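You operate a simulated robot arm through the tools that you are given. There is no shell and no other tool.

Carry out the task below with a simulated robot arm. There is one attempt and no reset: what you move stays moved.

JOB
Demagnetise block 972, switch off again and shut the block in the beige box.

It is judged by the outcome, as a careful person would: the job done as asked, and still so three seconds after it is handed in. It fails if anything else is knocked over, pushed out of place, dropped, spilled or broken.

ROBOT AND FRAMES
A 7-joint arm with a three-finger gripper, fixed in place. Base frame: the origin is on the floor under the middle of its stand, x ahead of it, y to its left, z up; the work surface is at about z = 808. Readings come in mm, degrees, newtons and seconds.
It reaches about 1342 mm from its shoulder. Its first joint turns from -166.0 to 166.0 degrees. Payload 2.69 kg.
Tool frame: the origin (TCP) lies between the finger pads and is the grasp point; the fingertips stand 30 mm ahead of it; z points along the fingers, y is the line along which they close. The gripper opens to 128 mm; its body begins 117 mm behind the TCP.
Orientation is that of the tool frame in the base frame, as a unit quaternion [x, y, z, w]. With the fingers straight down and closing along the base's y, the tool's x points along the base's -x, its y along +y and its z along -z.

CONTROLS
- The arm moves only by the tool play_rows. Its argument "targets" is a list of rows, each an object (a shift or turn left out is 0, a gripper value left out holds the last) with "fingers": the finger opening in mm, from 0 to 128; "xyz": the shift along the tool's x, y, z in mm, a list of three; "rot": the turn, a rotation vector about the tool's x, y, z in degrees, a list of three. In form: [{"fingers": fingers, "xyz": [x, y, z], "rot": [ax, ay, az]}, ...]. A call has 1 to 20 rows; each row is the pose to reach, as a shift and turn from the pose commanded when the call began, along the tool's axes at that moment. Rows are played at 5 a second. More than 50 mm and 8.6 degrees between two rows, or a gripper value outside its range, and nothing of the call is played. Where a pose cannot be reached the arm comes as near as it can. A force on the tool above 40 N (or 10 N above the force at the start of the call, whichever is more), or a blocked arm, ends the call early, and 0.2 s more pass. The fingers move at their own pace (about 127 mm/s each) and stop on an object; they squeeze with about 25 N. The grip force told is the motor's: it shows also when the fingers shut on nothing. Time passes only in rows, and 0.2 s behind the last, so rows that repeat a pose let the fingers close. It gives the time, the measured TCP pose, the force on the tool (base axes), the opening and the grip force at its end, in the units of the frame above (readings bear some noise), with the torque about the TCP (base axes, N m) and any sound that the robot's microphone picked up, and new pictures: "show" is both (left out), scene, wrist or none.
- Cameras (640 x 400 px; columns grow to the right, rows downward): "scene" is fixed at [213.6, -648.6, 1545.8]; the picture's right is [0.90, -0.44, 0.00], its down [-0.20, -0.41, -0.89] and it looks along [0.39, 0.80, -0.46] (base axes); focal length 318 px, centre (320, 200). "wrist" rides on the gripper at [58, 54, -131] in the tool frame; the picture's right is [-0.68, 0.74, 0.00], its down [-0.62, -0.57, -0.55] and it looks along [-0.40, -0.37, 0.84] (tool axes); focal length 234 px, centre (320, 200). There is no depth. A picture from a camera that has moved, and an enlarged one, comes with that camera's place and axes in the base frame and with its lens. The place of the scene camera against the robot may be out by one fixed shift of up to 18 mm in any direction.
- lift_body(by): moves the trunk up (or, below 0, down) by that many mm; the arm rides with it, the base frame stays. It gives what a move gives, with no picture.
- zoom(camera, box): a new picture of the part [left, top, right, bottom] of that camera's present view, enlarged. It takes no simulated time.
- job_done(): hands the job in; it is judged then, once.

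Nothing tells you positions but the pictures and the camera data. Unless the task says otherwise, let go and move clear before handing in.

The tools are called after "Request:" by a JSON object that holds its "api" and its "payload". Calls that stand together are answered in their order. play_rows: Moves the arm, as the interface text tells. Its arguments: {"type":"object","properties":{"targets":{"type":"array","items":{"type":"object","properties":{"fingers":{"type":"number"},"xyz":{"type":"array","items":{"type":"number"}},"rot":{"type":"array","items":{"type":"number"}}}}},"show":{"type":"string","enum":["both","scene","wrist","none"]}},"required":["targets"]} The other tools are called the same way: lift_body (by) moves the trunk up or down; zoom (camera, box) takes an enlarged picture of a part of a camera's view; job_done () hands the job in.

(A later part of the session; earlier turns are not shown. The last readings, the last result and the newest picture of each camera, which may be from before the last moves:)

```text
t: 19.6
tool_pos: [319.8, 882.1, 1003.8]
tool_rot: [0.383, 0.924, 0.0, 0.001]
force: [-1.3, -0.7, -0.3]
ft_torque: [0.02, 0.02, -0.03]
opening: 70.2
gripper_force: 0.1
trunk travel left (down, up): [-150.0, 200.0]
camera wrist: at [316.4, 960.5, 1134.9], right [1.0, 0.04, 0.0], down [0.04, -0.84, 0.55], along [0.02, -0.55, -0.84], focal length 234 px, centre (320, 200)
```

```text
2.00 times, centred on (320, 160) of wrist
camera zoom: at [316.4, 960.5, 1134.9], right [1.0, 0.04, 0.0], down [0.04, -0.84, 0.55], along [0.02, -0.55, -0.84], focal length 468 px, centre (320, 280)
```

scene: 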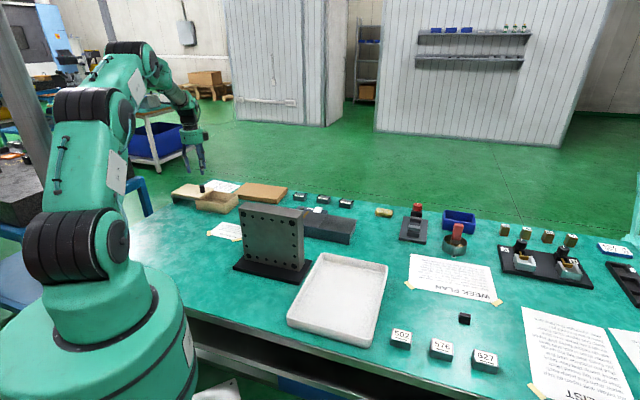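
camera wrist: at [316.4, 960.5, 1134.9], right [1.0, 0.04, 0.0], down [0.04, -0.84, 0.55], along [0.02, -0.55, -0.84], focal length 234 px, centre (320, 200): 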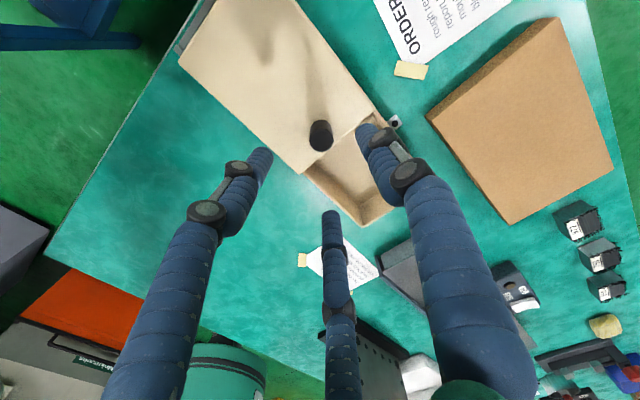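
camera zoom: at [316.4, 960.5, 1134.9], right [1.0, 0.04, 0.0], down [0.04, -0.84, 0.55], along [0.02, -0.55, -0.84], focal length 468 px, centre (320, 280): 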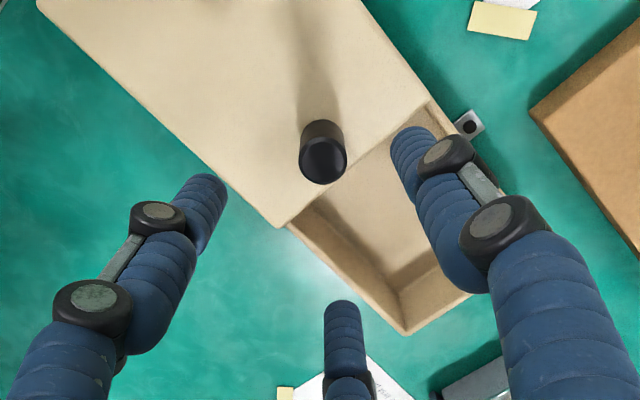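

The box is open and the interior is empty. Now I'll travel to the switch, keeping high, and look at it from the new orientation.

Request:
{"api": "play_rows", "payload": {"targets": [{"fingers": 110, "xyz": [-45, 9.5, 0]}, {"xyz": [-90, 19, 0]}, {"xyz": [-135, 28.5, 0]}, {"xyz": [-180, 38, 0]}, {"xyz": [-225, 48, 0]}, {"xyz": [-270, 57.5, 0]}, {"xyz": [-315, 67, 0]}, {"xyz": [-360, 76.5, 0]}, {"xyz": [-405, 86, 0]}, {"xyz": [-448, 95.5, 10]}, {"xyz": [-488, 104, 30]}, {"xyz": [-523, 111.6, 55]}, {"xyz": [-523, 111.6, 55]}]}}

Request:
{"api": "zoom", "payload": {"camera": "wrist", "box": [240, 120, 400, 250]}}

Request:
{"api": "zoom", "payload": {"camera": "wrist", "box": [180, 0, 500, 220]}}

```text
t: 22.4
tool_pos: [776.2, 587.4, 947.7]
tool_rot: [0.383, 0.924, -0.001, 0.0]
force: [0.7, -0.8, 0.4]
ft_torque: [0.06, 0.07, 0.01]
opening: 110.2
gripper_force: 0.0
trunk travel left (down, up): [-150.0, 200.0]
camera wrist: at [772.7, 666.2, 1079.8], right [1.0, 0.04, 0.0], down [0.04, -0.84, 0.55], along [0.02, -0.55, -0.84], focal length 234 px, centre (320, 200)
```

scene: 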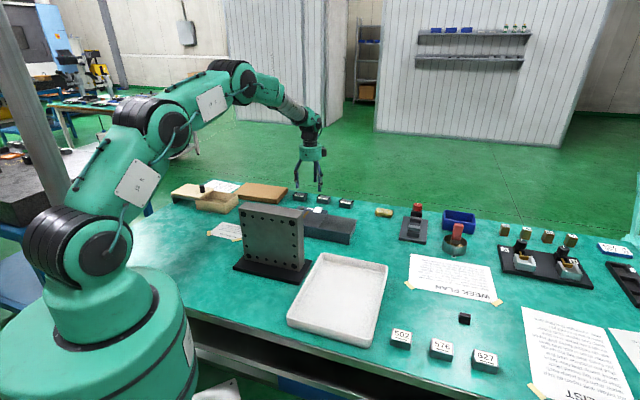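
wrist: 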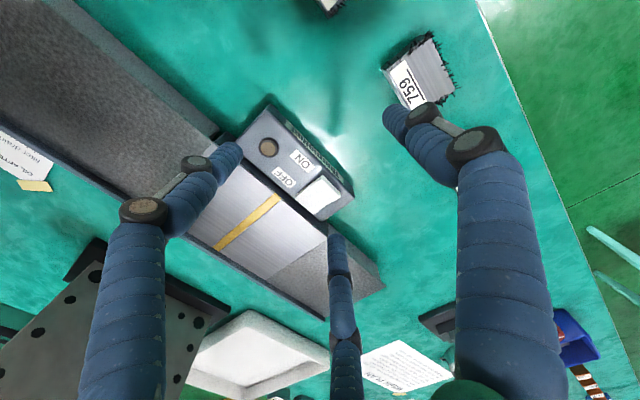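

```text
3.08 times, centred on (320, 185) of wrist
camera zoom: at [772.7, 666.2, 1079.8], right [1.0, 0.04, 0.0], down [0.04, -0.84, 0.55], along [0.02, -0.55, -0.84], focal length 720 px, centre (320, 246)
```

zoom: 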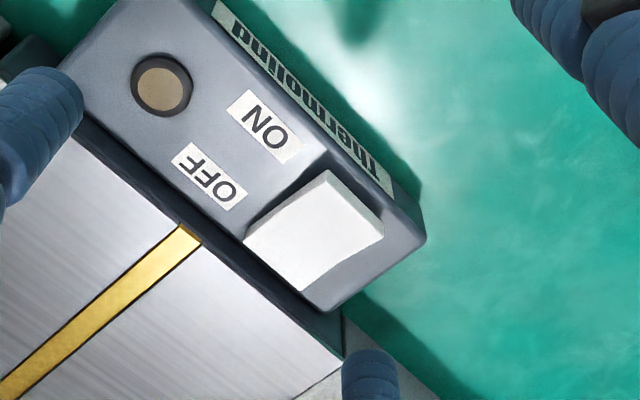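

```text
1.82 times, centred on (340, 110) of wrist
camera zoom: at [772.7, 666.2, 1079.8], right [1.0, 0.04, 0.0], down [0.04, -0.84, 0.55], along [0.02, -0.55, -0.84], focal length 426 px, centre (284, 364)
```

zoom: 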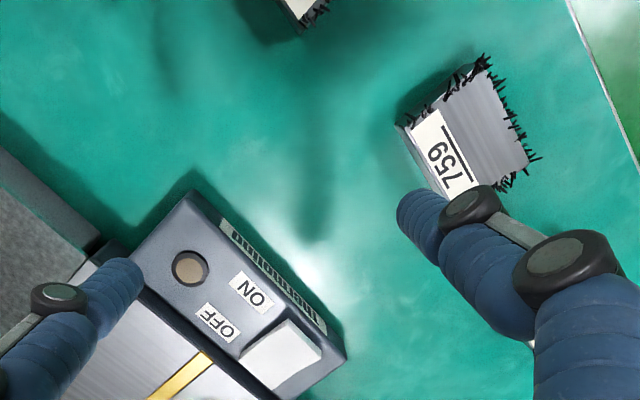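

The rocker's centre is at about (775, 513), its raised ON half at the outer end (791, 531, z≈838); the plate top is at z≈843. I'll close the fingers and move above the ON half.

Request:
{"api": "play_rows", "payload": {"targets": [{"fingers": 0, "xyz": [-20, -14, 0]}, {"xyz": [-42, -30, 10]}, {"xyz": [-52.3, -37.3, 30]}, {"xyz": [-52.3, -37.3, 55]}, {"xyz": [-52.3, -37.3, 68]}, {"xyz": [-52.3, -37.3, 68]}, {"xyz": [-52.3, -37.3, 68]}]}}

Request:
{"api": "zoom", "payload": {"camera": "wrist", "box": [240, 100, 400, 250]}}

Request:
{"api": "zoom", "payload": {"camera": "scene", "box": [290, 150, 370, 230]}}

```text
t: 24.0
tool_pos: [781.4, 525.9, 879.5]
tool_rot: [0.382, 0.924, 0.0, 0.001]
force: [0.1, 0.5, 0.1]
ft_torque: [0.03, -0.03, 0.03]
opening: 2.3
gripper_force: 25.2
trunk travel left (down, up): [-150.0, 200.0]
camera wrist: at [778.5, 604.3, 1010.7], right [1.0, 0.04, 0.0], down [0.04, -0.84, 0.55], along [0.02, -0.55, -0.84], focal length 234 px, centre (320, 200)
```

scene: 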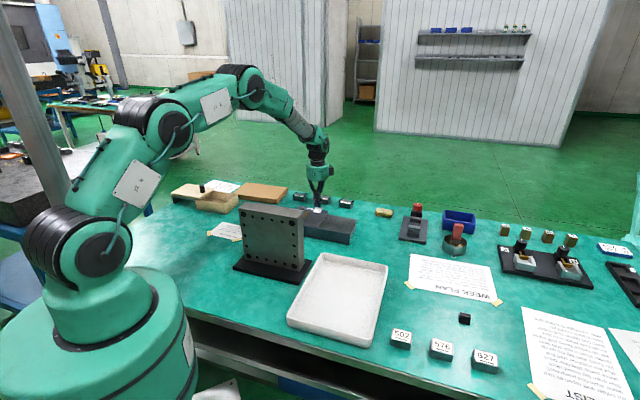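
wrist: 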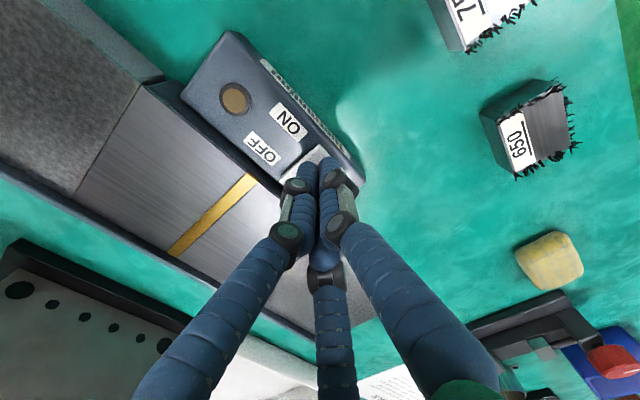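

```text
2.67 times, centred on (320, 175) of wrist
camera zoom: at [778.5, 604.3, 1010.7], right [1.0, 0.04, 0.0], down [0.04, -0.84, 0.55], along [0.02, -0.55, -0.84], focal length 624 px, centre (320, 267)
```

zoom: 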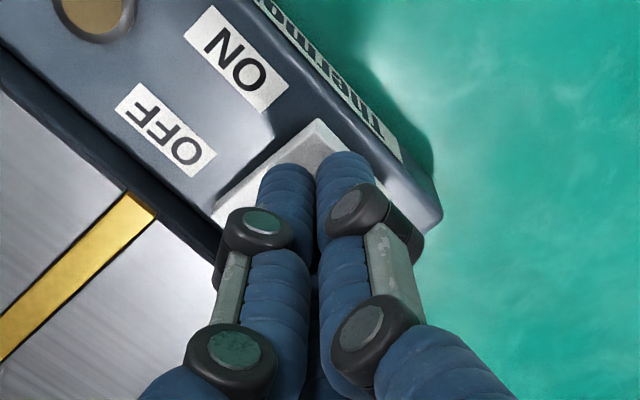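

```text
5.00 times, centred on (330, 190) of scene
camera zoom: at [213.6, -648.6, 1545.8], right [0.9, -0.44, 0.0], down [-0.2, -0.41, -0.89], along [0.39, 0.8, -0.46], focal length 1590 px, centre (270, 250)
```

zoom: 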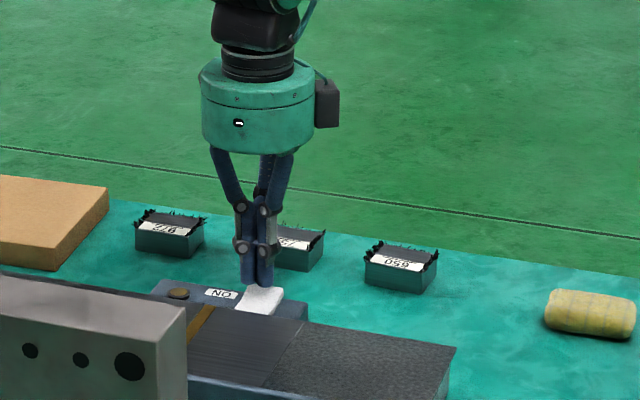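

I'll hold briefly to see the settled position before pressing.

Request:
{"api": "play_rows", "payload": {"targets": [{"xyz": [0, 0, 0]}, {"xyz": [0, 0, 0]}], "show": "wrist"}}

```text
t: 24.6
tool_pos: [781.4, 525.7, 878.7]
tool_rot: [0.383, 0.924, 0.0, 0.0]
force: [0.5, 0.0, -0.3]
ft_torque: [-0.03, -0.03, -0.04]
opening: 2.0
gripper_force: 24.7
trunk travel left (down, up): [-150.0, 200.0]
camera wrist: at [778.5, 604.3, 1010.7], right [1.0, 0.04, 0.0], down [0.04, -0.84, 0.55], along [0.02, -0.55, -0.84], focal length 234 px, centre (320, 200)
```

wrist: 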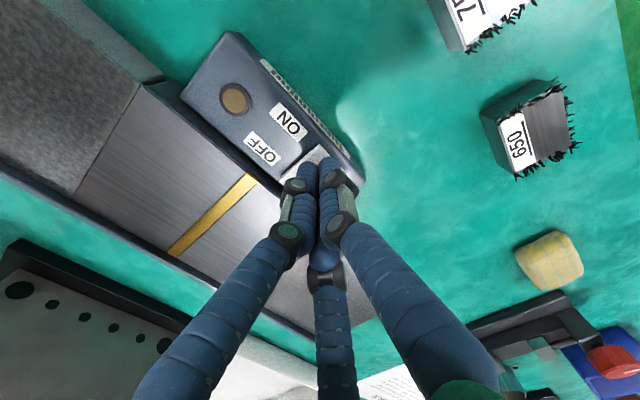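

Small correction of about 4 mm, then a slow press on the ON half with force monitoring.

Request:
{"api": "play_rows", "payload": {"targets": [{"xyz": [-4.3, 2.3, 0]}, {"xyz": [-4.3, 2.3, 6]}, {"xyz": [-4.3, 2.3, 10]}, {"xyz": [-4.3, 2.3, 12]}, {"xyz": [-4.3, 2.3, 14]}, {"xyz": [-4.3, 2.3, 15]}]}}

Request:
{"api": "zoom", "payload": {"camera": "wrist", "box": [200, 60, 400, 220]}}

Request:
{"api": "zoom", "payload": {"camera": "scene", "box": [300, 180, 350, 220]}}

```text
t: 26.0
tool_pos: [787.0, 524.7, 868.6]
tool_rot: [0.383, 0.924, 0.002, 0.002]
force: [-1.6, -6.0, 32.5]
ft_torque: [-0.44, 0.39, 0.03]
opening: 2.2
gripper_force: 24.9
trunk travel left (down, up): [-150.0, 200.0]
heard: click
camera wrist: at [782.6, 602.8, 999.4], right [1.0, 0.04, 0.0], down [0.03, -0.84, 0.55], along [0.03, -0.55, -0.84], focal length 234 px, centre (320, 200)
```

scene: 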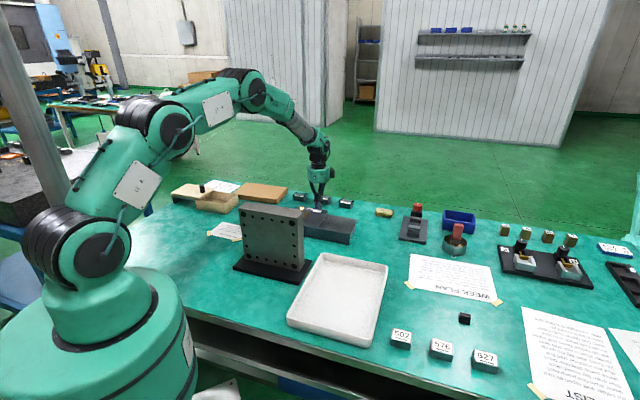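
wrist: 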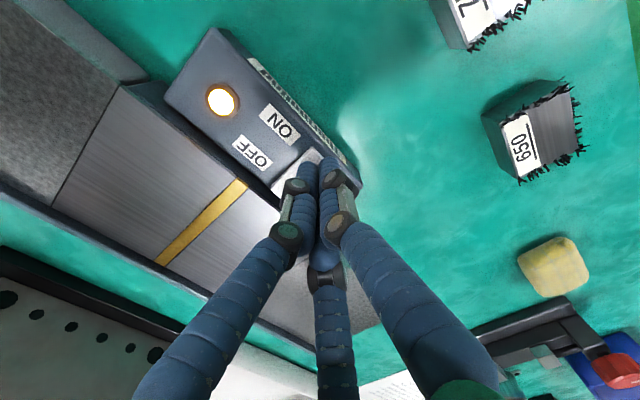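

```text
2.50 times, centred on (300, 140) of wrist
camera zoom: at [782.6, 602.8, 999.4], right [1.0, 0.04, 0.0], down [0.03, -0.84, 0.55], along [0.03, -0.55, -0.84], focal length 585 px, centre (370, 350)
```

zoom: 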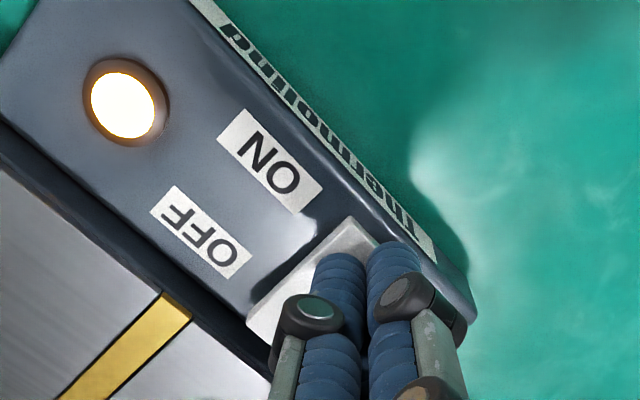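

```text
10.00 times, centred on (325, 200) of scene
camera zoom: at [213.6, -648.6, 1545.8], right [0.9, -0.44, 0.0], down [-0.2, -0.41, -0.89], along [0.39, 0.8, -0.46], focal length 3179 px, centre (270, 200)
```

zoom: 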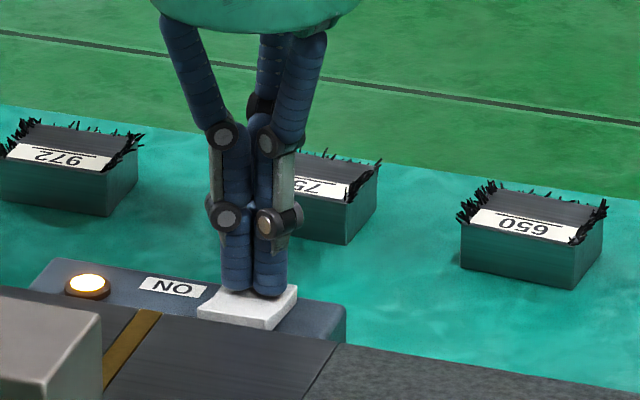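

Click heard and the lamp is lit: the demagnetiser is ON. Now I'll rise and move over to view block 972.

Request:
{"api": "play_rows", "payload": {"targets": [{"xyz": [0, 0, -40]}, {"xyz": [0, 0, -80]}, {"fingers": 110, "xyz": [35, 29, -87]}, {"xyz": [70, 59, -87]}, {"xyz": [105, 88, -87]}, {"xyz": [140, 118, -87]}, {"xyz": [175, 148, -87]}, {"xyz": [200, 169, -87]}, {"xyz": [220, 186, -87]}, {"xyz": [220, 186, -87]}]}}

Request:
{"api": "zoom", "payload": {"camera": "wrist", "box": [240, 120, 400, 250]}}

Request:
{"api": "zoom", "payload": {"camera": "scene", "box": [280, 170, 360, 230]}}

```text
t: 28.2
tool_pos: [740.6, 789.7, 950.7]
tool_rot: [0.382, 0.924, 0.0, -0.001]
force: [-1.3, 0.2, -0.2]
ft_torque: [0.02, -0.15, 0.0]
opening: 109.4
gripper_force: 0.0
out of reach, approached as far as the arm can: row 8, 9, 10
trunk travel left (down, up): [-150.0, 200.0]
camera wrist: at [738.0, 869.5, 1081.5], right [1.0, 0.04, 0.0], down [0.04, -0.83, 0.55], along [0.02, -0.55, -0.83], focal length 234 px, centre (320, 200)
```

scene: 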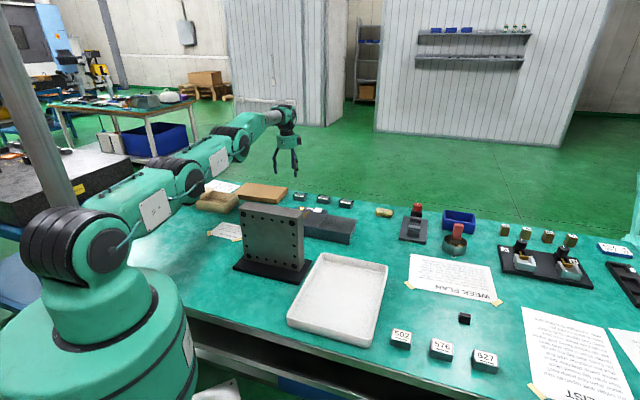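
wrist: 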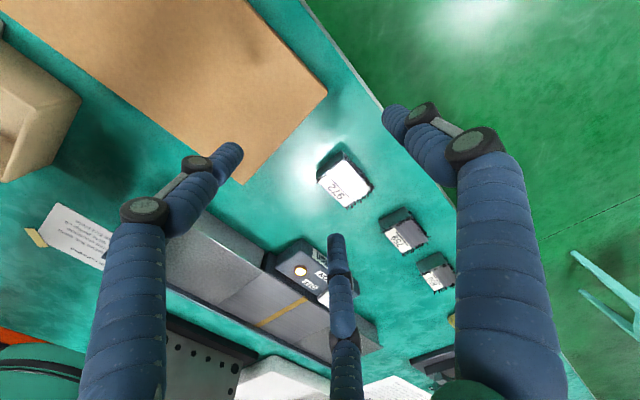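

```text
3.08 times, centred on (320, 185) of wrist
camera zoom: at [738.0, 869.5, 1081.5], right [1.0, 0.04, 0.0], down [0.04, -0.83, 0.55], along [0.02, -0.55, -0.83], focal length 720 px, centre (320, 246)
```

zoom: 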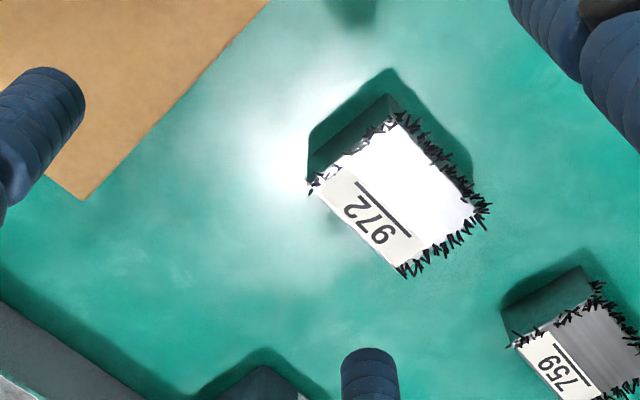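

```text
6.67 times, centred on (320, 200) of scene
camera zoom: at [213.6, -648.6, 1545.8], right [0.9, -0.44, 0.0], down [-0.2, -0.41, -0.89], along [0.39, 0.8, -0.46], focal length 2120 px, centre (320, 200)
```

zoom: 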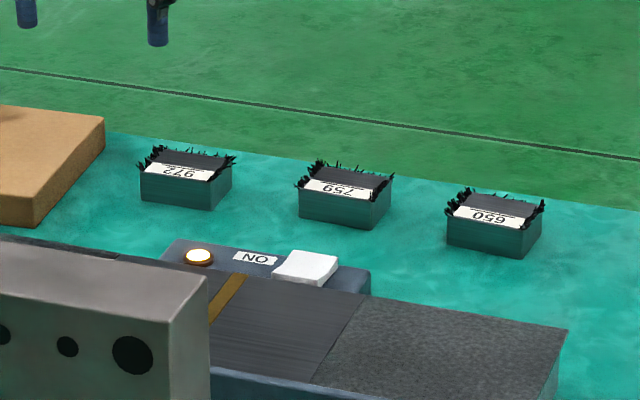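

I'm at the edge of the arm's reach there, so I'll come back in slightly and take a clean measurement of block 972.

Request:
{"api": "play_rows", "payload": {"targets": [{"xyz": [-19, -28, 8]}, {"xyz": [-37, -56, 16]}, {"xyz": [-37, -56, 22]}, {"xyz": [-37, -56, 22]}], "show": "wrist"}}

Request:
{"api": "zoom", "payload": {"camera": "wrist", "box": [260, 80, 420, 210]}}

```text
t: 29.2
tool_pos: [730.8, 727.2, 926.0]
tool_rot: [0.383, 0.924, -0.001, 0.0]
force: [-0.6, -0.8, -0.3]
ft_torque: [-0.06, 0.0, -0.02]
opening: 109.8
gripper_force: 0.0
trunk travel left (down, up): [-150.0, 200.0]
camera wrist: at [727.8, 806.4, 1057.6], right [1.0, 0.04, 0.0], down [0.04, -0.83, 0.55], along [0.02, -0.55, -0.84], focal length 234 px, centre (320, 200)
```

wrist: 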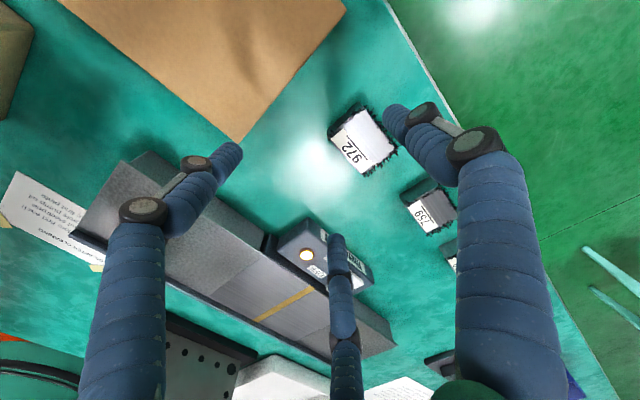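

```text
3.08 times, centred on (340, 145) of wrist
camera zoom: at [727.8, 806.4, 1057.6], right [1.0, 0.04, 0.0], down [0.04, -0.83, 0.55], along [0.02, -0.55, -0.84], focal length 720 px, centre (258, 369)
```

zoom: 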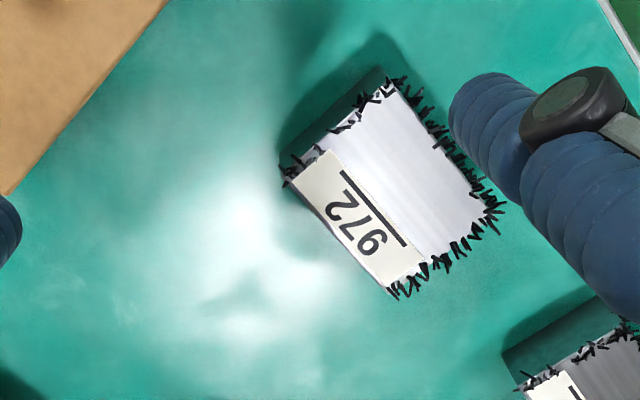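

Block 972 measures roughly 50×40×28 mm, centred near (771, 729.5), aligned at 45° with my tool. I'll position above it with the thumb on its outer long side and check before descending.

Request:
{"api": "play_rows", "payload": {"targets": [{"fingers": 92, "xyz": [-14, 11, 0]}, {"xyz": [-27, 22.6, 10]}, {"xyz": [-27, 22.6, 30]}, {"xyz": [-27, 22.6, 40]}, {"xyz": [-27, 22.6, 40]}]}}

Request:
{"api": "zoom", "payload": {"camera": "wrist", "box": [220, 90, 420, 250]}}

Request:
{"api": "zoom", "payload": {"camera": "scene", "box": [270, 150, 350, 210]}}

```text
t: 30.4
tool_pos: [766.0, 723.9, 887.1]
tool_rot: [0.383, 0.924, 0.0, 0.0]
force: [0.7, 0.5, 0.0]
ft_torque: [-0.01, -0.05, -0.02]
opening: 91.9
gripper_force: 0.0
trunk travel left (down, up): [-150.0, 200.0]
camera wrist: at [762.8, 801.6, 1018.7], right [1.0, 0.04, 0.0], down [0.04, -0.84, 0.55], along [0.02, -0.55, -0.84], focal length 234 px, centre (320, 200)
```

scene: 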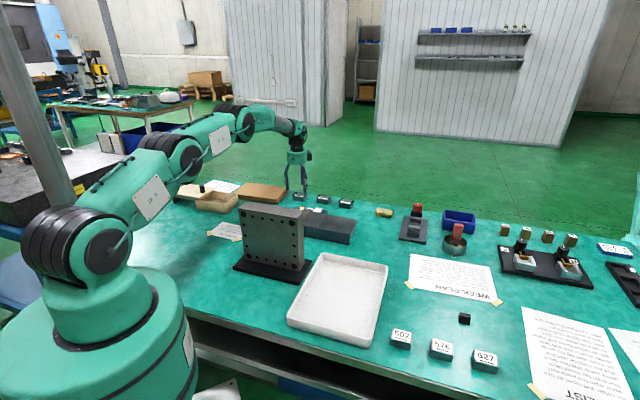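
wrist: 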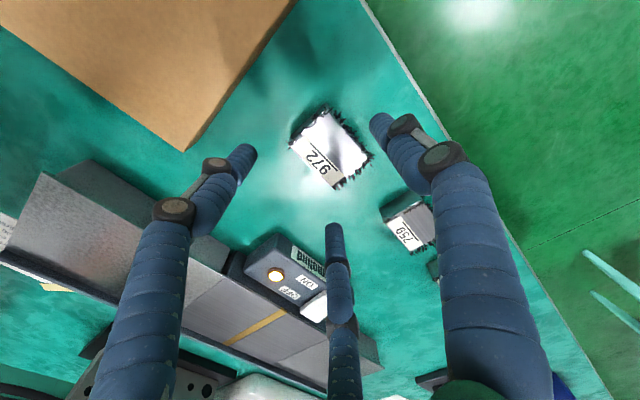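

```text
2.50 times, centred on (320, 170) of wrist
camera zoom: at [762.8, 801.6, 1018.7], right [1.0, 0.04, 0.0], down [0.04, -0.84, 0.55], along [0.02, -0.55, -0.84], focal length 585 px, centre (320, 275)
```

zoom: 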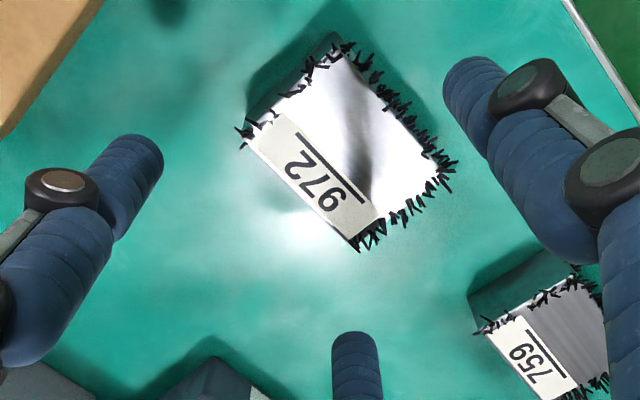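

```text
6.67 times, centred on (310, 180) of scene
camera zoom: at [213.6, -648.6, 1545.8], right [0.9, -0.44, 0.0], down [-0.2, -0.41, -0.89], along [0.39, 0.8, -0.46], focal length 2120 px, centre (387, 333)
```

zoom: 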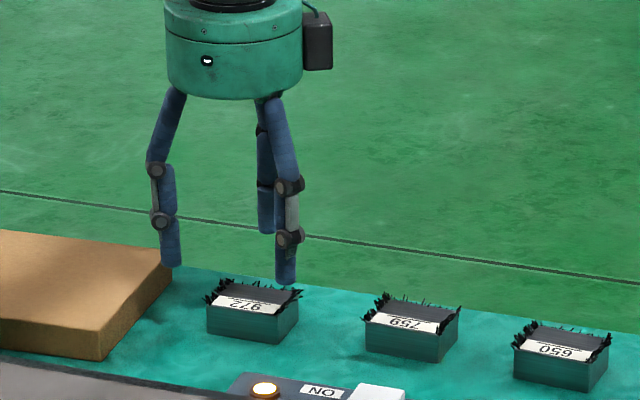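

Alignment is good; I'll shift 2.7 mm outward, descend to just above the bench, then close on the block.

Request:
{"api": "play_rows", "payload": {"targets": [{"xyz": [0, 2.7, 10]}, {"xyz": [0, 2.7, 25]}, {"xyz": [0, 2.7, 38]}, {"xyz": [0, 2.7, 43]}, {"xyz": [0, 2.7, 43]}]}}

Request:
{"api": "zoom", "payload": {"camera": "wrist", "box": [220, 90, 420, 250]}}

Request:
{"api": "zoom", "payload": {"camera": "scene", "box": [270, 160, 350, 220]}}

```text
t: 31.6
tool_pos: [767.2, 723.4, 846.1]
tool_rot: [0.382, 0.924, 0.0, 0.0]
force: [-0.8, -0.3, -0.4]
ft_torque: [0.02, -0.03, 0.01]
opening: 92.1
gripper_force: 0.0
trunk travel left (down, up): [-150.0, 200.0]
camera wrist: at [764.3, 802.6, 976.7], right [1.0, 0.04, 0.0], down [0.04, -0.84, 0.55], along [0.02, -0.55, -0.84], focal length 234 px, centre (320, 200)
```

scene: 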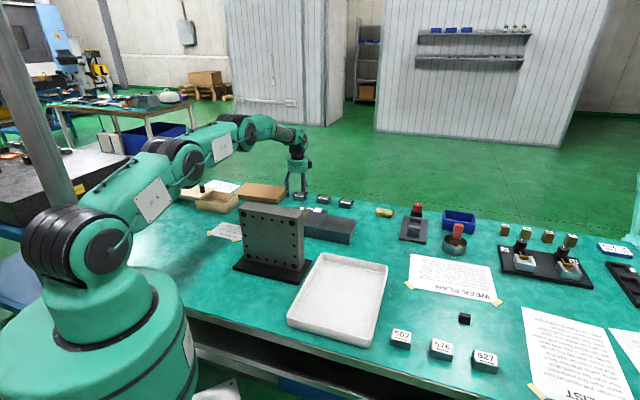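
wrist: 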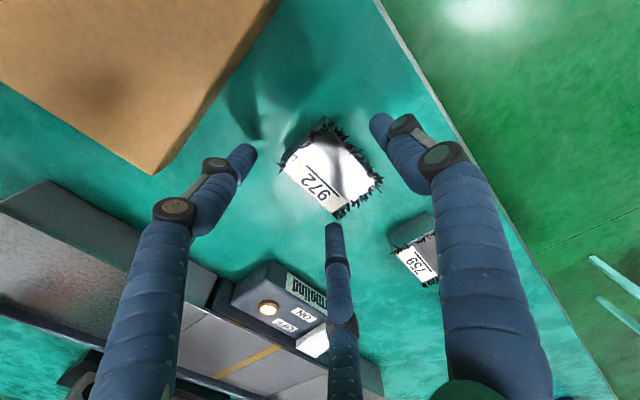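

```text
2.50 times, centred on (320, 170) of wrist
camera zoom: at [764.3, 802.6, 976.7], right [1.0, 0.04, 0.0], down [0.04, -0.84, 0.55], along [0.02, -0.55, -0.84], focal length 585 px, centre (320, 275)
```

zoom: 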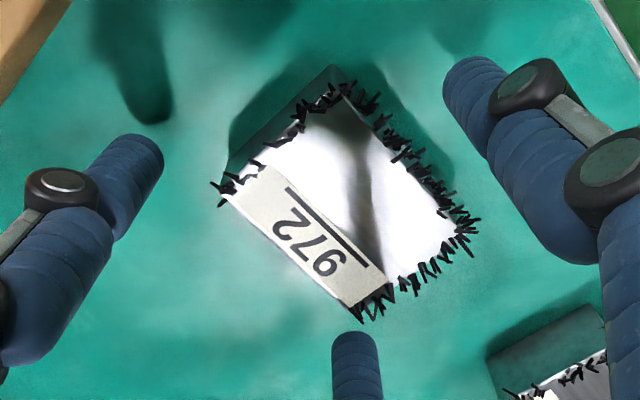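

```text
6.67 times, centred on (310, 190) of scene
camera zoom: at [213.6, -648.6, 1545.8], right [0.9, -0.44, 0.0], down [-0.2, -0.41, -0.89], along [0.39, 0.8, -0.46], focal length 2120 px, centre (387, 267)
```

zoom: 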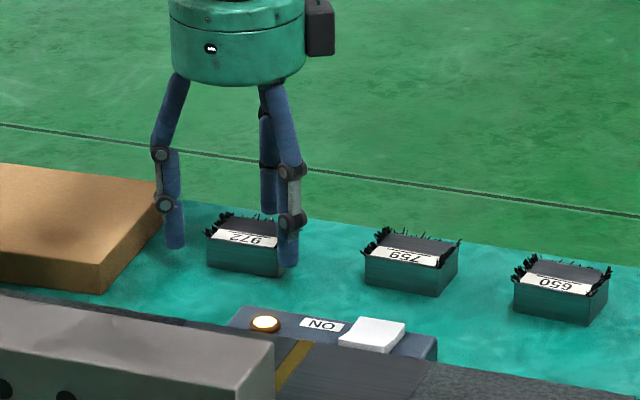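

The block is centred about 3 mm further out, so I'll nudge the tool that way and close.

Request:
{"api": "play_rows", "payload": {"targets": [{"xyz": [0, 2.5, 1]}, {"fingers": 60, "xyz": [0, 2.5, 1]}, {"fingers": 30, "xyz": [0, 2.5, 1]}, {"fingers": 0, "xyz": [0, 2.5, 1]}, {"fingers": 0, "xyz": [0, 2.5, 1]}, {"fingers": 0, "xyz": [0, 2.5, 1]}]}}

Request:
{"api": "zoom", "payload": {"camera": "wrist", "box": [220, 90, 420, 250]}}

Request:
{"api": "zoom", "payload": {"camera": "scene", "box": [270, 160, 350, 220]}}

```text
t: 33.0
tool_pos: [768.9, 726.5, 843.8]
tool_rot: [0.383, 0.924, 0.0, 0.0]
force: [3.3, 3.5, 3.4]
ft_torque: [0.21, -0.15, -0.03]
opening: 56.5
gripper_force: 24.6
trunk travel left (down, up): [-150.0, 200.0]
camera wrist: at [766.1, 805.6, 975.9], right [1.0, 0.04, 0.0], down [0.03, -0.84, 0.55], along [0.02, -0.55, -0.84], focal length 234 px, centre (320, 200)
```

scene: 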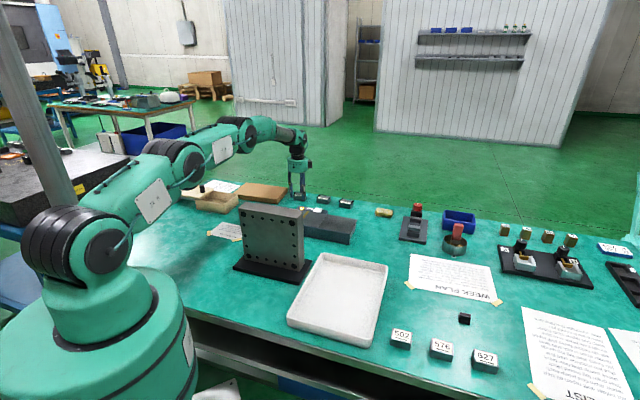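
wrist: 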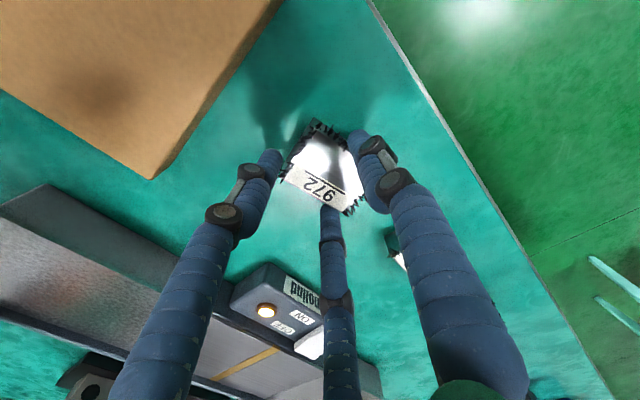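

```text
2.50 times, centred on (320, 170) of wrist
camera zoom: at [766.1, 805.6, 975.9], right [1.0, 0.04, 0.0], down [0.03, -0.84, 0.55], along [0.02, -0.55, -0.84], focal length 585 px, centre (320, 275)
```

zoom: 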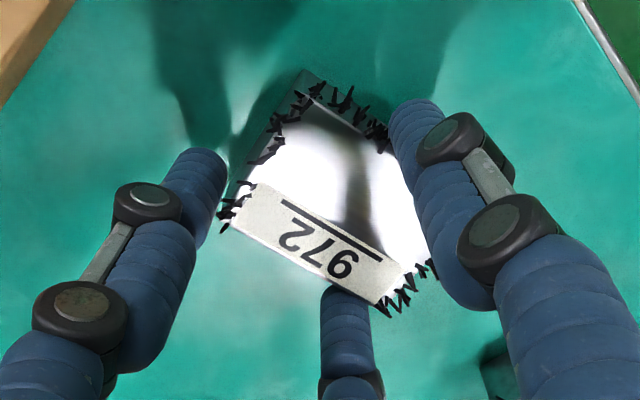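

```text
6.67 times, centred on (310, 190) of scene
camera zoom: at [213.6, -648.6, 1545.8], right [0.9, -0.44, 0.0], down [-0.2, -0.41, -0.89], along [0.39, 0.8, -0.46], focal length 2120 px, centre (387, 267)
```

zoom: 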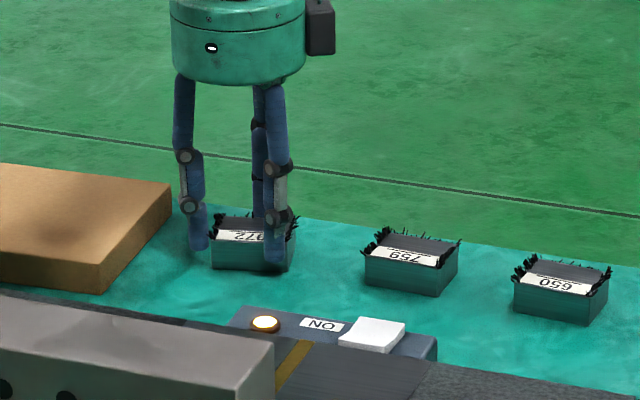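

The fingers closed on the block (56.5 mm, 25 N) and it rotated slightly into the three-finger grip. I'll hold and check that it has settled, then lift a little.

Request:
{"api": "play_rows", "payload": {"targets": [{"xyz": [0, 0, 0]}, {"xyz": [0, 0, 0]}, {"xyz": [0, 0, -4]}, {"xyz": [0, 0, -8]}, {"xyz": [0, 0, -8]}]}}

Request:
{"api": "zoom", "payload": {"camera": "wrist", "box": [220, 90, 420, 250]}}

Request:
{"api": "zoom", "payload": {"camera": "scene", "box": [270, 160, 350, 220]}}

```text
t: 34.2
tool_pos: [767.7, 726.5, 850.3]
tool_rot: [0.383, 0.924, 0.0, 0.001]
force: [-0.8, -1.5, -5.9]
ft_torque: [0.0, 0.03, 0.0]
opening: 55.9
gripper_force: 24.8
trunk travel left (down, up): [-150.0, 200.0]
camera wrist: at [765.7, 805.4, 982.0], right [1.0, 0.04, 0.0], down [0.04, -0.83, 0.55], along [0.02, -0.55, -0.84], focal length 234 px, centre (320, 200)
```

scene: 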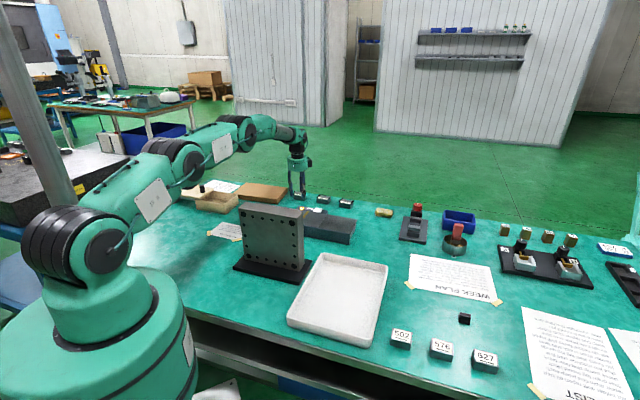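
wrist: 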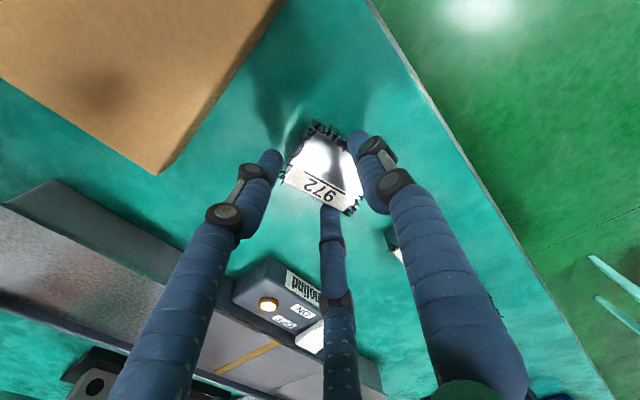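

```text
2.50 times, centred on (320, 170) of wrist
camera zoom: at [765.7, 805.4, 982.0], right [1.0, 0.04, 0.0], down [0.04, -0.83, 0.55], along [0.02, -0.55, -0.84], focal length 585 px, centre (320, 275)
```

zoom: 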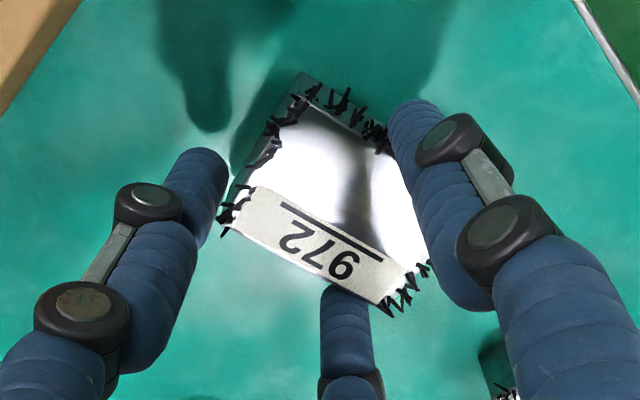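

```text
6.67 times, centred on (310, 190) of scene
camera zoom: at [213.6, -648.6, 1545.8], right [0.9, -0.44, 0.0], down [-0.2, -0.41, -0.89], along [0.39, 0.8, -0.46], focal length 2120 px, centre (387, 267)
```

zoom: 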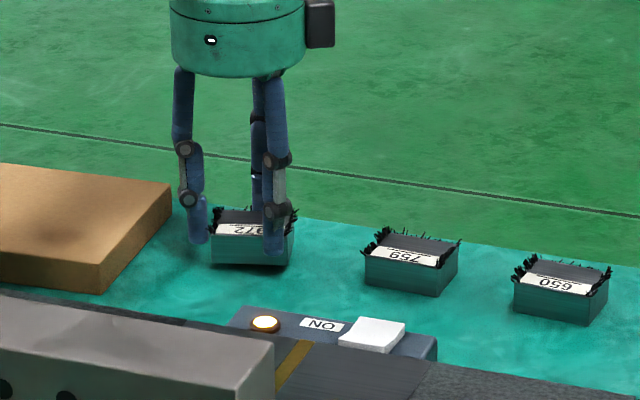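

The block is held firmly and moves with the gripper (filings still on it). I'll lift it clear and carry it over to the far end of the demagnetiser plate.

Request:
{"api": "play_rows", "payload": {"targets": [{"xyz": [0, 0, -35]}, {"xyz": [0, 0, -70]}, {"xyz": [-24, -21, -90]}, {"xyz": [-50, -44, -90]}, {"xyz": [-77, -68, -90]}, {"xyz": [-104, -92, -90]}, {"xyz": [-131, -116, -90]}, {"xyz": [-158, -139, -90]}, {"xyz": [-185, -163, -90]}, {"xyz": [-212, -187, -90]}, {"xyz": [-239, -210, -90]}, {"xyz": [-265, -233, -90]}, {"xyz": [-288.7, -254, -90]}, {"xyz": [-288.7, -254, -90]}]}}

Request:
{"api": "zoom", "payload": {"camera": "wrist", "box": [180, 80, 440, 260]}}

Request:
{"api": "zoom", "payload": {"camera": "scene", "box": [270, 140, 390, 250]}}

```text
t: 37.2
tool_pos: [793.8, 341.7, 939.5]
tool_rot: [0.383, 0.924, 0.0, 0.0]
force: [0.0, 0.1, -4.7]
ft_torque: [0.04, 0.04, 0.0]
opening: 55.3
gripper_force: 24.5
trunk travel left (down, up): [-150.0, 200.0]
camera wrist: at [791.3, 420.0, 1070.6], right [1.0, 0.04, 0.0], down [0.04, -0.84, 0.55], along [0.02, -0.55, -0.84], focal length 234 px, centre (320, 200)
```

scene: 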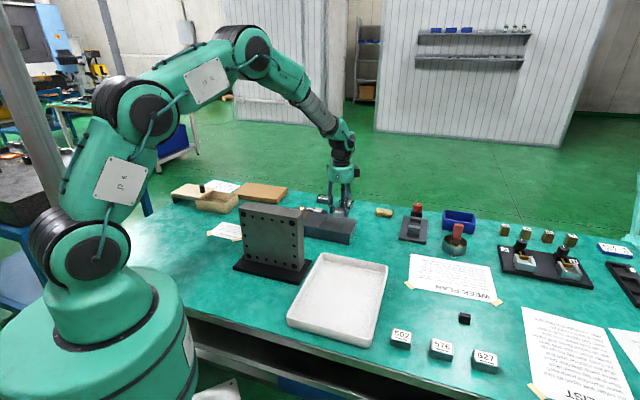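
wrist: 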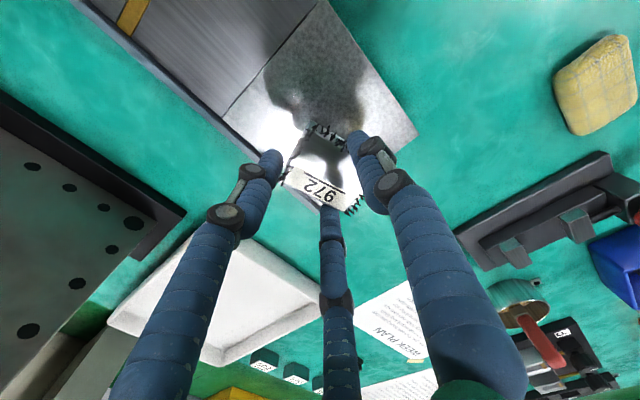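

```text
2.22 times, centred on (310, 170) of wrist
camera zoom: at [791.3, 420.0, 1070.6], right [1.0, 0.04, 0.0], down [0.04, -0.84, 0.55], along [0.02, -0.55, -0.84], focal length 520 px, centre (342, 267)
```

zoom: 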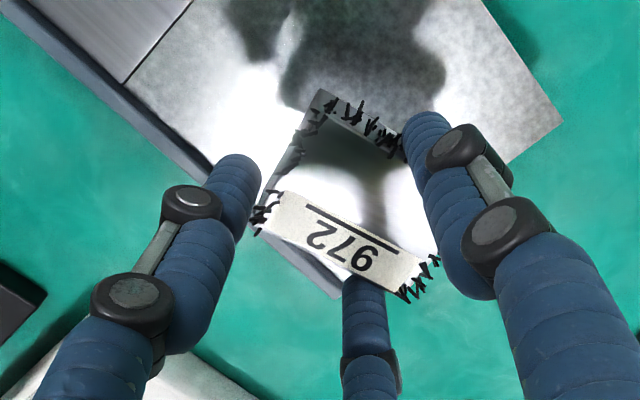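

```text
3.64 times, centred on (330, 195) of scene
camera zoom: at [213.6, -648.6, 1545.8], right [0.9, -0.44, 0.0], down [-0.2, -0.41, -0.89], along [0.39, 0.8, -0.46], focal length 1156 px, centre (284, 218)
```

zoom: 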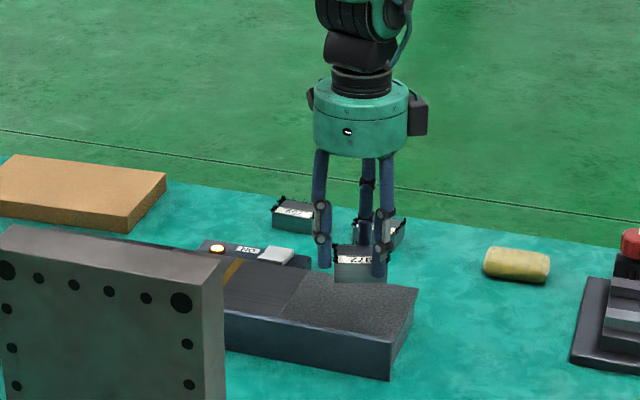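

The block hangs over the far end of the plate, centred across it; the lamp is still lit. I'll lower it toward the plate surface.

Request:
{"api": "play_rows", "payload": {"targets": [{"xyz": [0, 0, 20]}, {"xyz": [0, 0, 40]}, {"xyz": [0, 0, 52]}, {"xyz": [0, 0, 55]}, {"xyz": [0, 0, 57]}, {"xyz": [0, 0, 58]}]}}

Request:
{"api": "zoom", "payload": {"camera": "scene", "box": [310, 180, 370, 245]}}

```text
t: 38.6
tool_pos: [795.1, 343.1, 885.0]
tool_rot: [0.382, 0.924, 0.001, 0.002]
force: [7.3, 0.0, 17.9]
ft_torque: [-0.04, -0.57, -0.13]
opening: 55.1
gripper_force: 24.6
trunk travel left (down, up): [-150.0, 200.0]
camera wrist: at [791.3, 421.5, 1016.4], right [1.0, 0.04, 0.0], down [0.03, -0.84, 0.55], along [0.03, -0.55, -0.84], focal length 234 px, centre (320, 200)
```

scene: 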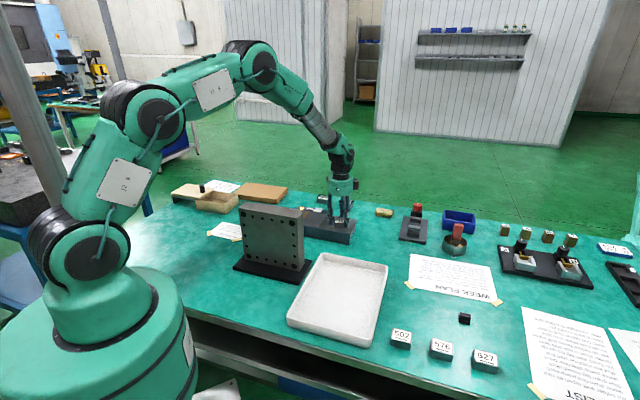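
wrist: 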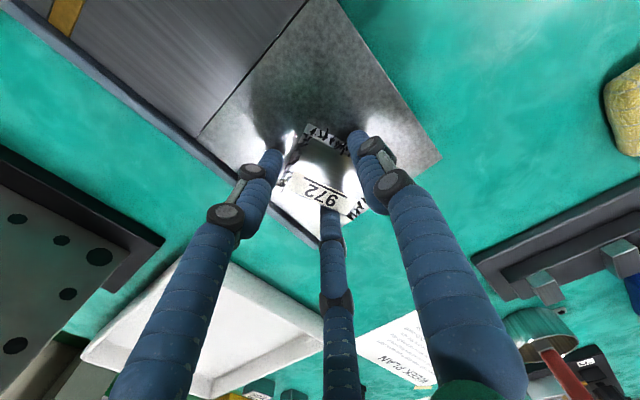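

```text
6.15 times, centred on (340, 212) of scene
camera zoom: at [213.6, -648.6, 1545.8], right [0.9, -0.44, 0.0], down [-0.2, -0.41, -0.89], along [0.39, 0.8, -0.46], focal length 1956 px, centre (197, 123)
```

zoom: 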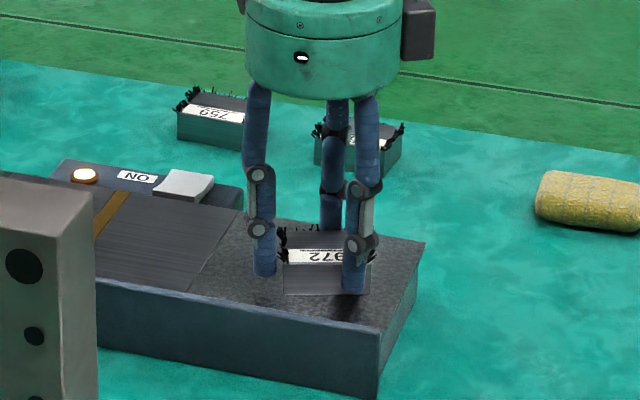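

The block touched the plate at TCP z≈885 (18 N up). I'll back off until it just barely rests.

Request:
{"api": "play_rows", "payload": {"targets": [{"xyz": [0, 0, -2]}, {"xyz": [0, 0, -3]}, {"xyz": [0, 0, -3]}], "show": "wrist"}}

Request:
{"api": "zoom", "payload": {"camera": "wrist", "box": [220, 90, 420, 250]}}

```text
t: 39.4
tool_pos: [793.2, 343.2, 884.8]
tool_rot: [0.382, 0.924, -0.001, -0.002]
force: [-0.4, 0.2, -5.0]
ft_torque: [-0.02, -0.01, -0.03]
opening: 54.4
gripper_force: 24.9
trunk travel left (down, up): [-150.0, 200.0]
camera wrist: at [789.9, 422.2, 1015.8], right [1.0, 0.04, 0.0], down [0.04, -0.83, 0.55], along [0.02, -0.55, -0.84], focal length 234 px, centre (320, 200)
```

wrist: 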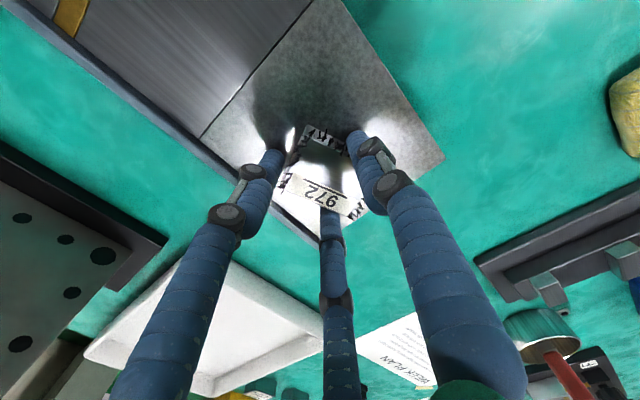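

```text
2.50 times, centred on (320, 170) of wrist
camera zoom: at [789.9, 422.2, 1015.8], right [1.0, 0.04, 0.0], down [0.04, -0.83, 0.55], along [0.02, -0.55, -0.84], focal length 585 px, centre (320, 275)
```

zoom: 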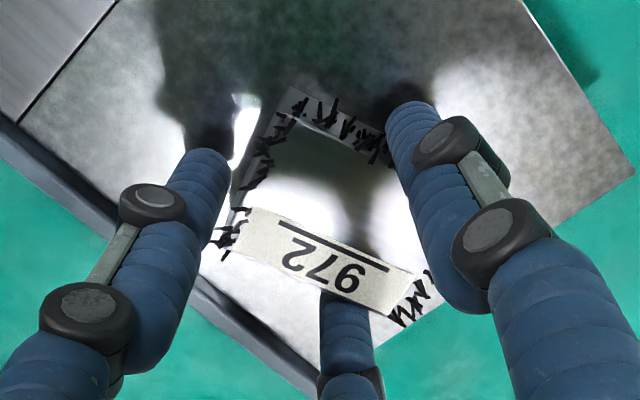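

The block now hovers a fraction of a millimetre above the plate. Starting the slow pass along the plate toward the gap line.

Request:
{"api": "play_rows", "payload": {"targets": [{"xyz": [8, 0.1, 0.6]}, {"xyz": [16, 0.2, 0.8]}, {"xyz": [24, 0.4, 0.8]}, {"xyz": [32, 0.5, 0.8]}, {"xyz": [40, 0.7, 0.8]}, {"xyz": [48, 0.8, 0.8]}, {"xyz": [56, 1, 0.8]}, {"xyz": [64, 1.1, 0.8]}, {"xyz": [72, 1.2, 0.8]}, {"xyz": [80, 1.4, 0.8]}, {"xyz": [88, 1.5, 0.8]}, {"xyz": [96, 1.7, 0.8]}, {"xyz": [104, 1.8, 0.8]}]}}

Request:
{"api": "zoom", "payload": {"camera": "wrist", "box": [220, 90, 420, 250]}}

Request:
{"api": "zoom", "payload": {"camera": "scene", "box": [290, 180, 370, 245]}}

```text
t: 42.2
tool_pos: [721.2, 417.7, 886.2]
tool_rot: [0.382, 0.924, 0.0, 0.0]
force: [0.6, -0.3, -5.9]
ft_torque: [0.0, 0.08, -0.02]
opening: 53.9
gripper_force: 25.3
trunk travel left (down, up): [-150.0, 200.0]
camera wrist: at [718.6, 496.9, 1017.7], right [1.0, 0.04, 0.0], down [0.04, -0.84, 0.55], along [0.02, -0.55, -0.84], focal length 234 px, centre (320, 200)
```

scene: 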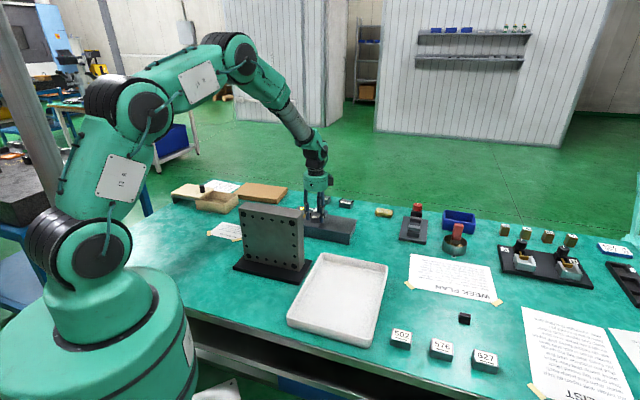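
wrist: 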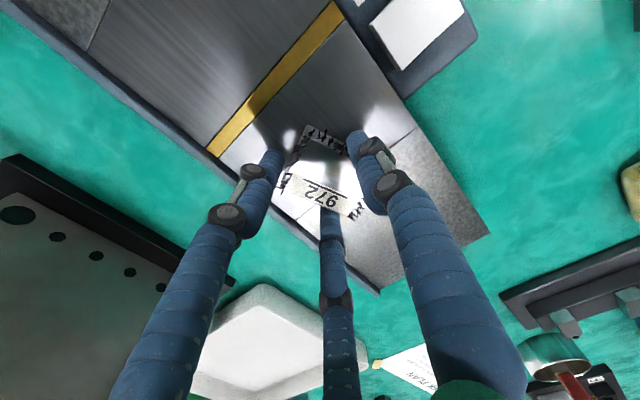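

```text
2.50 times, centred on (320, 170) of wrist
camera zoom: at [718.6, 496.9, 1017.7], right [1.0, 0.04, 0.0], down [0.04, -0.84, 0.55], along [0.02, -0.55, -0.84], focal length 585 px, centre (320, 275)
```

zoom: 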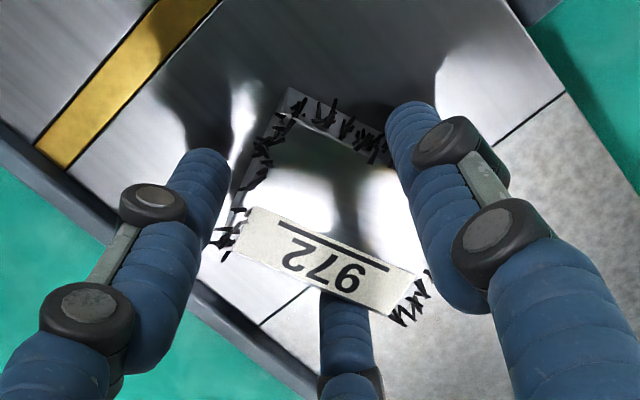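

```text
6.15 times, centred on (330, 212) of scene
camera zoom: at [213.6, -648.6, 1545.8], right [0.9, -0.44, 0.0], down [-0.2, -0.41, -0.89], along [0.39, 0.8, -0.46], focal length 1956 px, centre (258, 123)
```

zoom: 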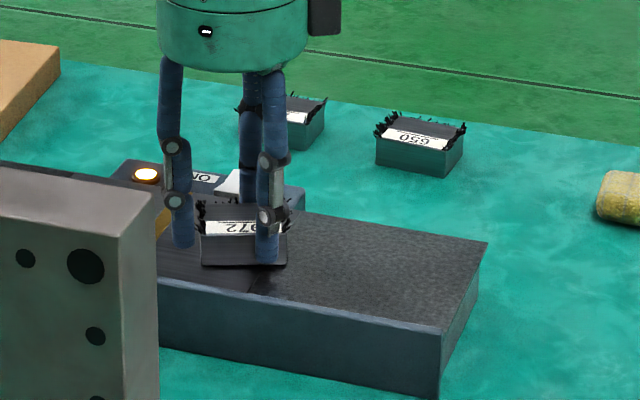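

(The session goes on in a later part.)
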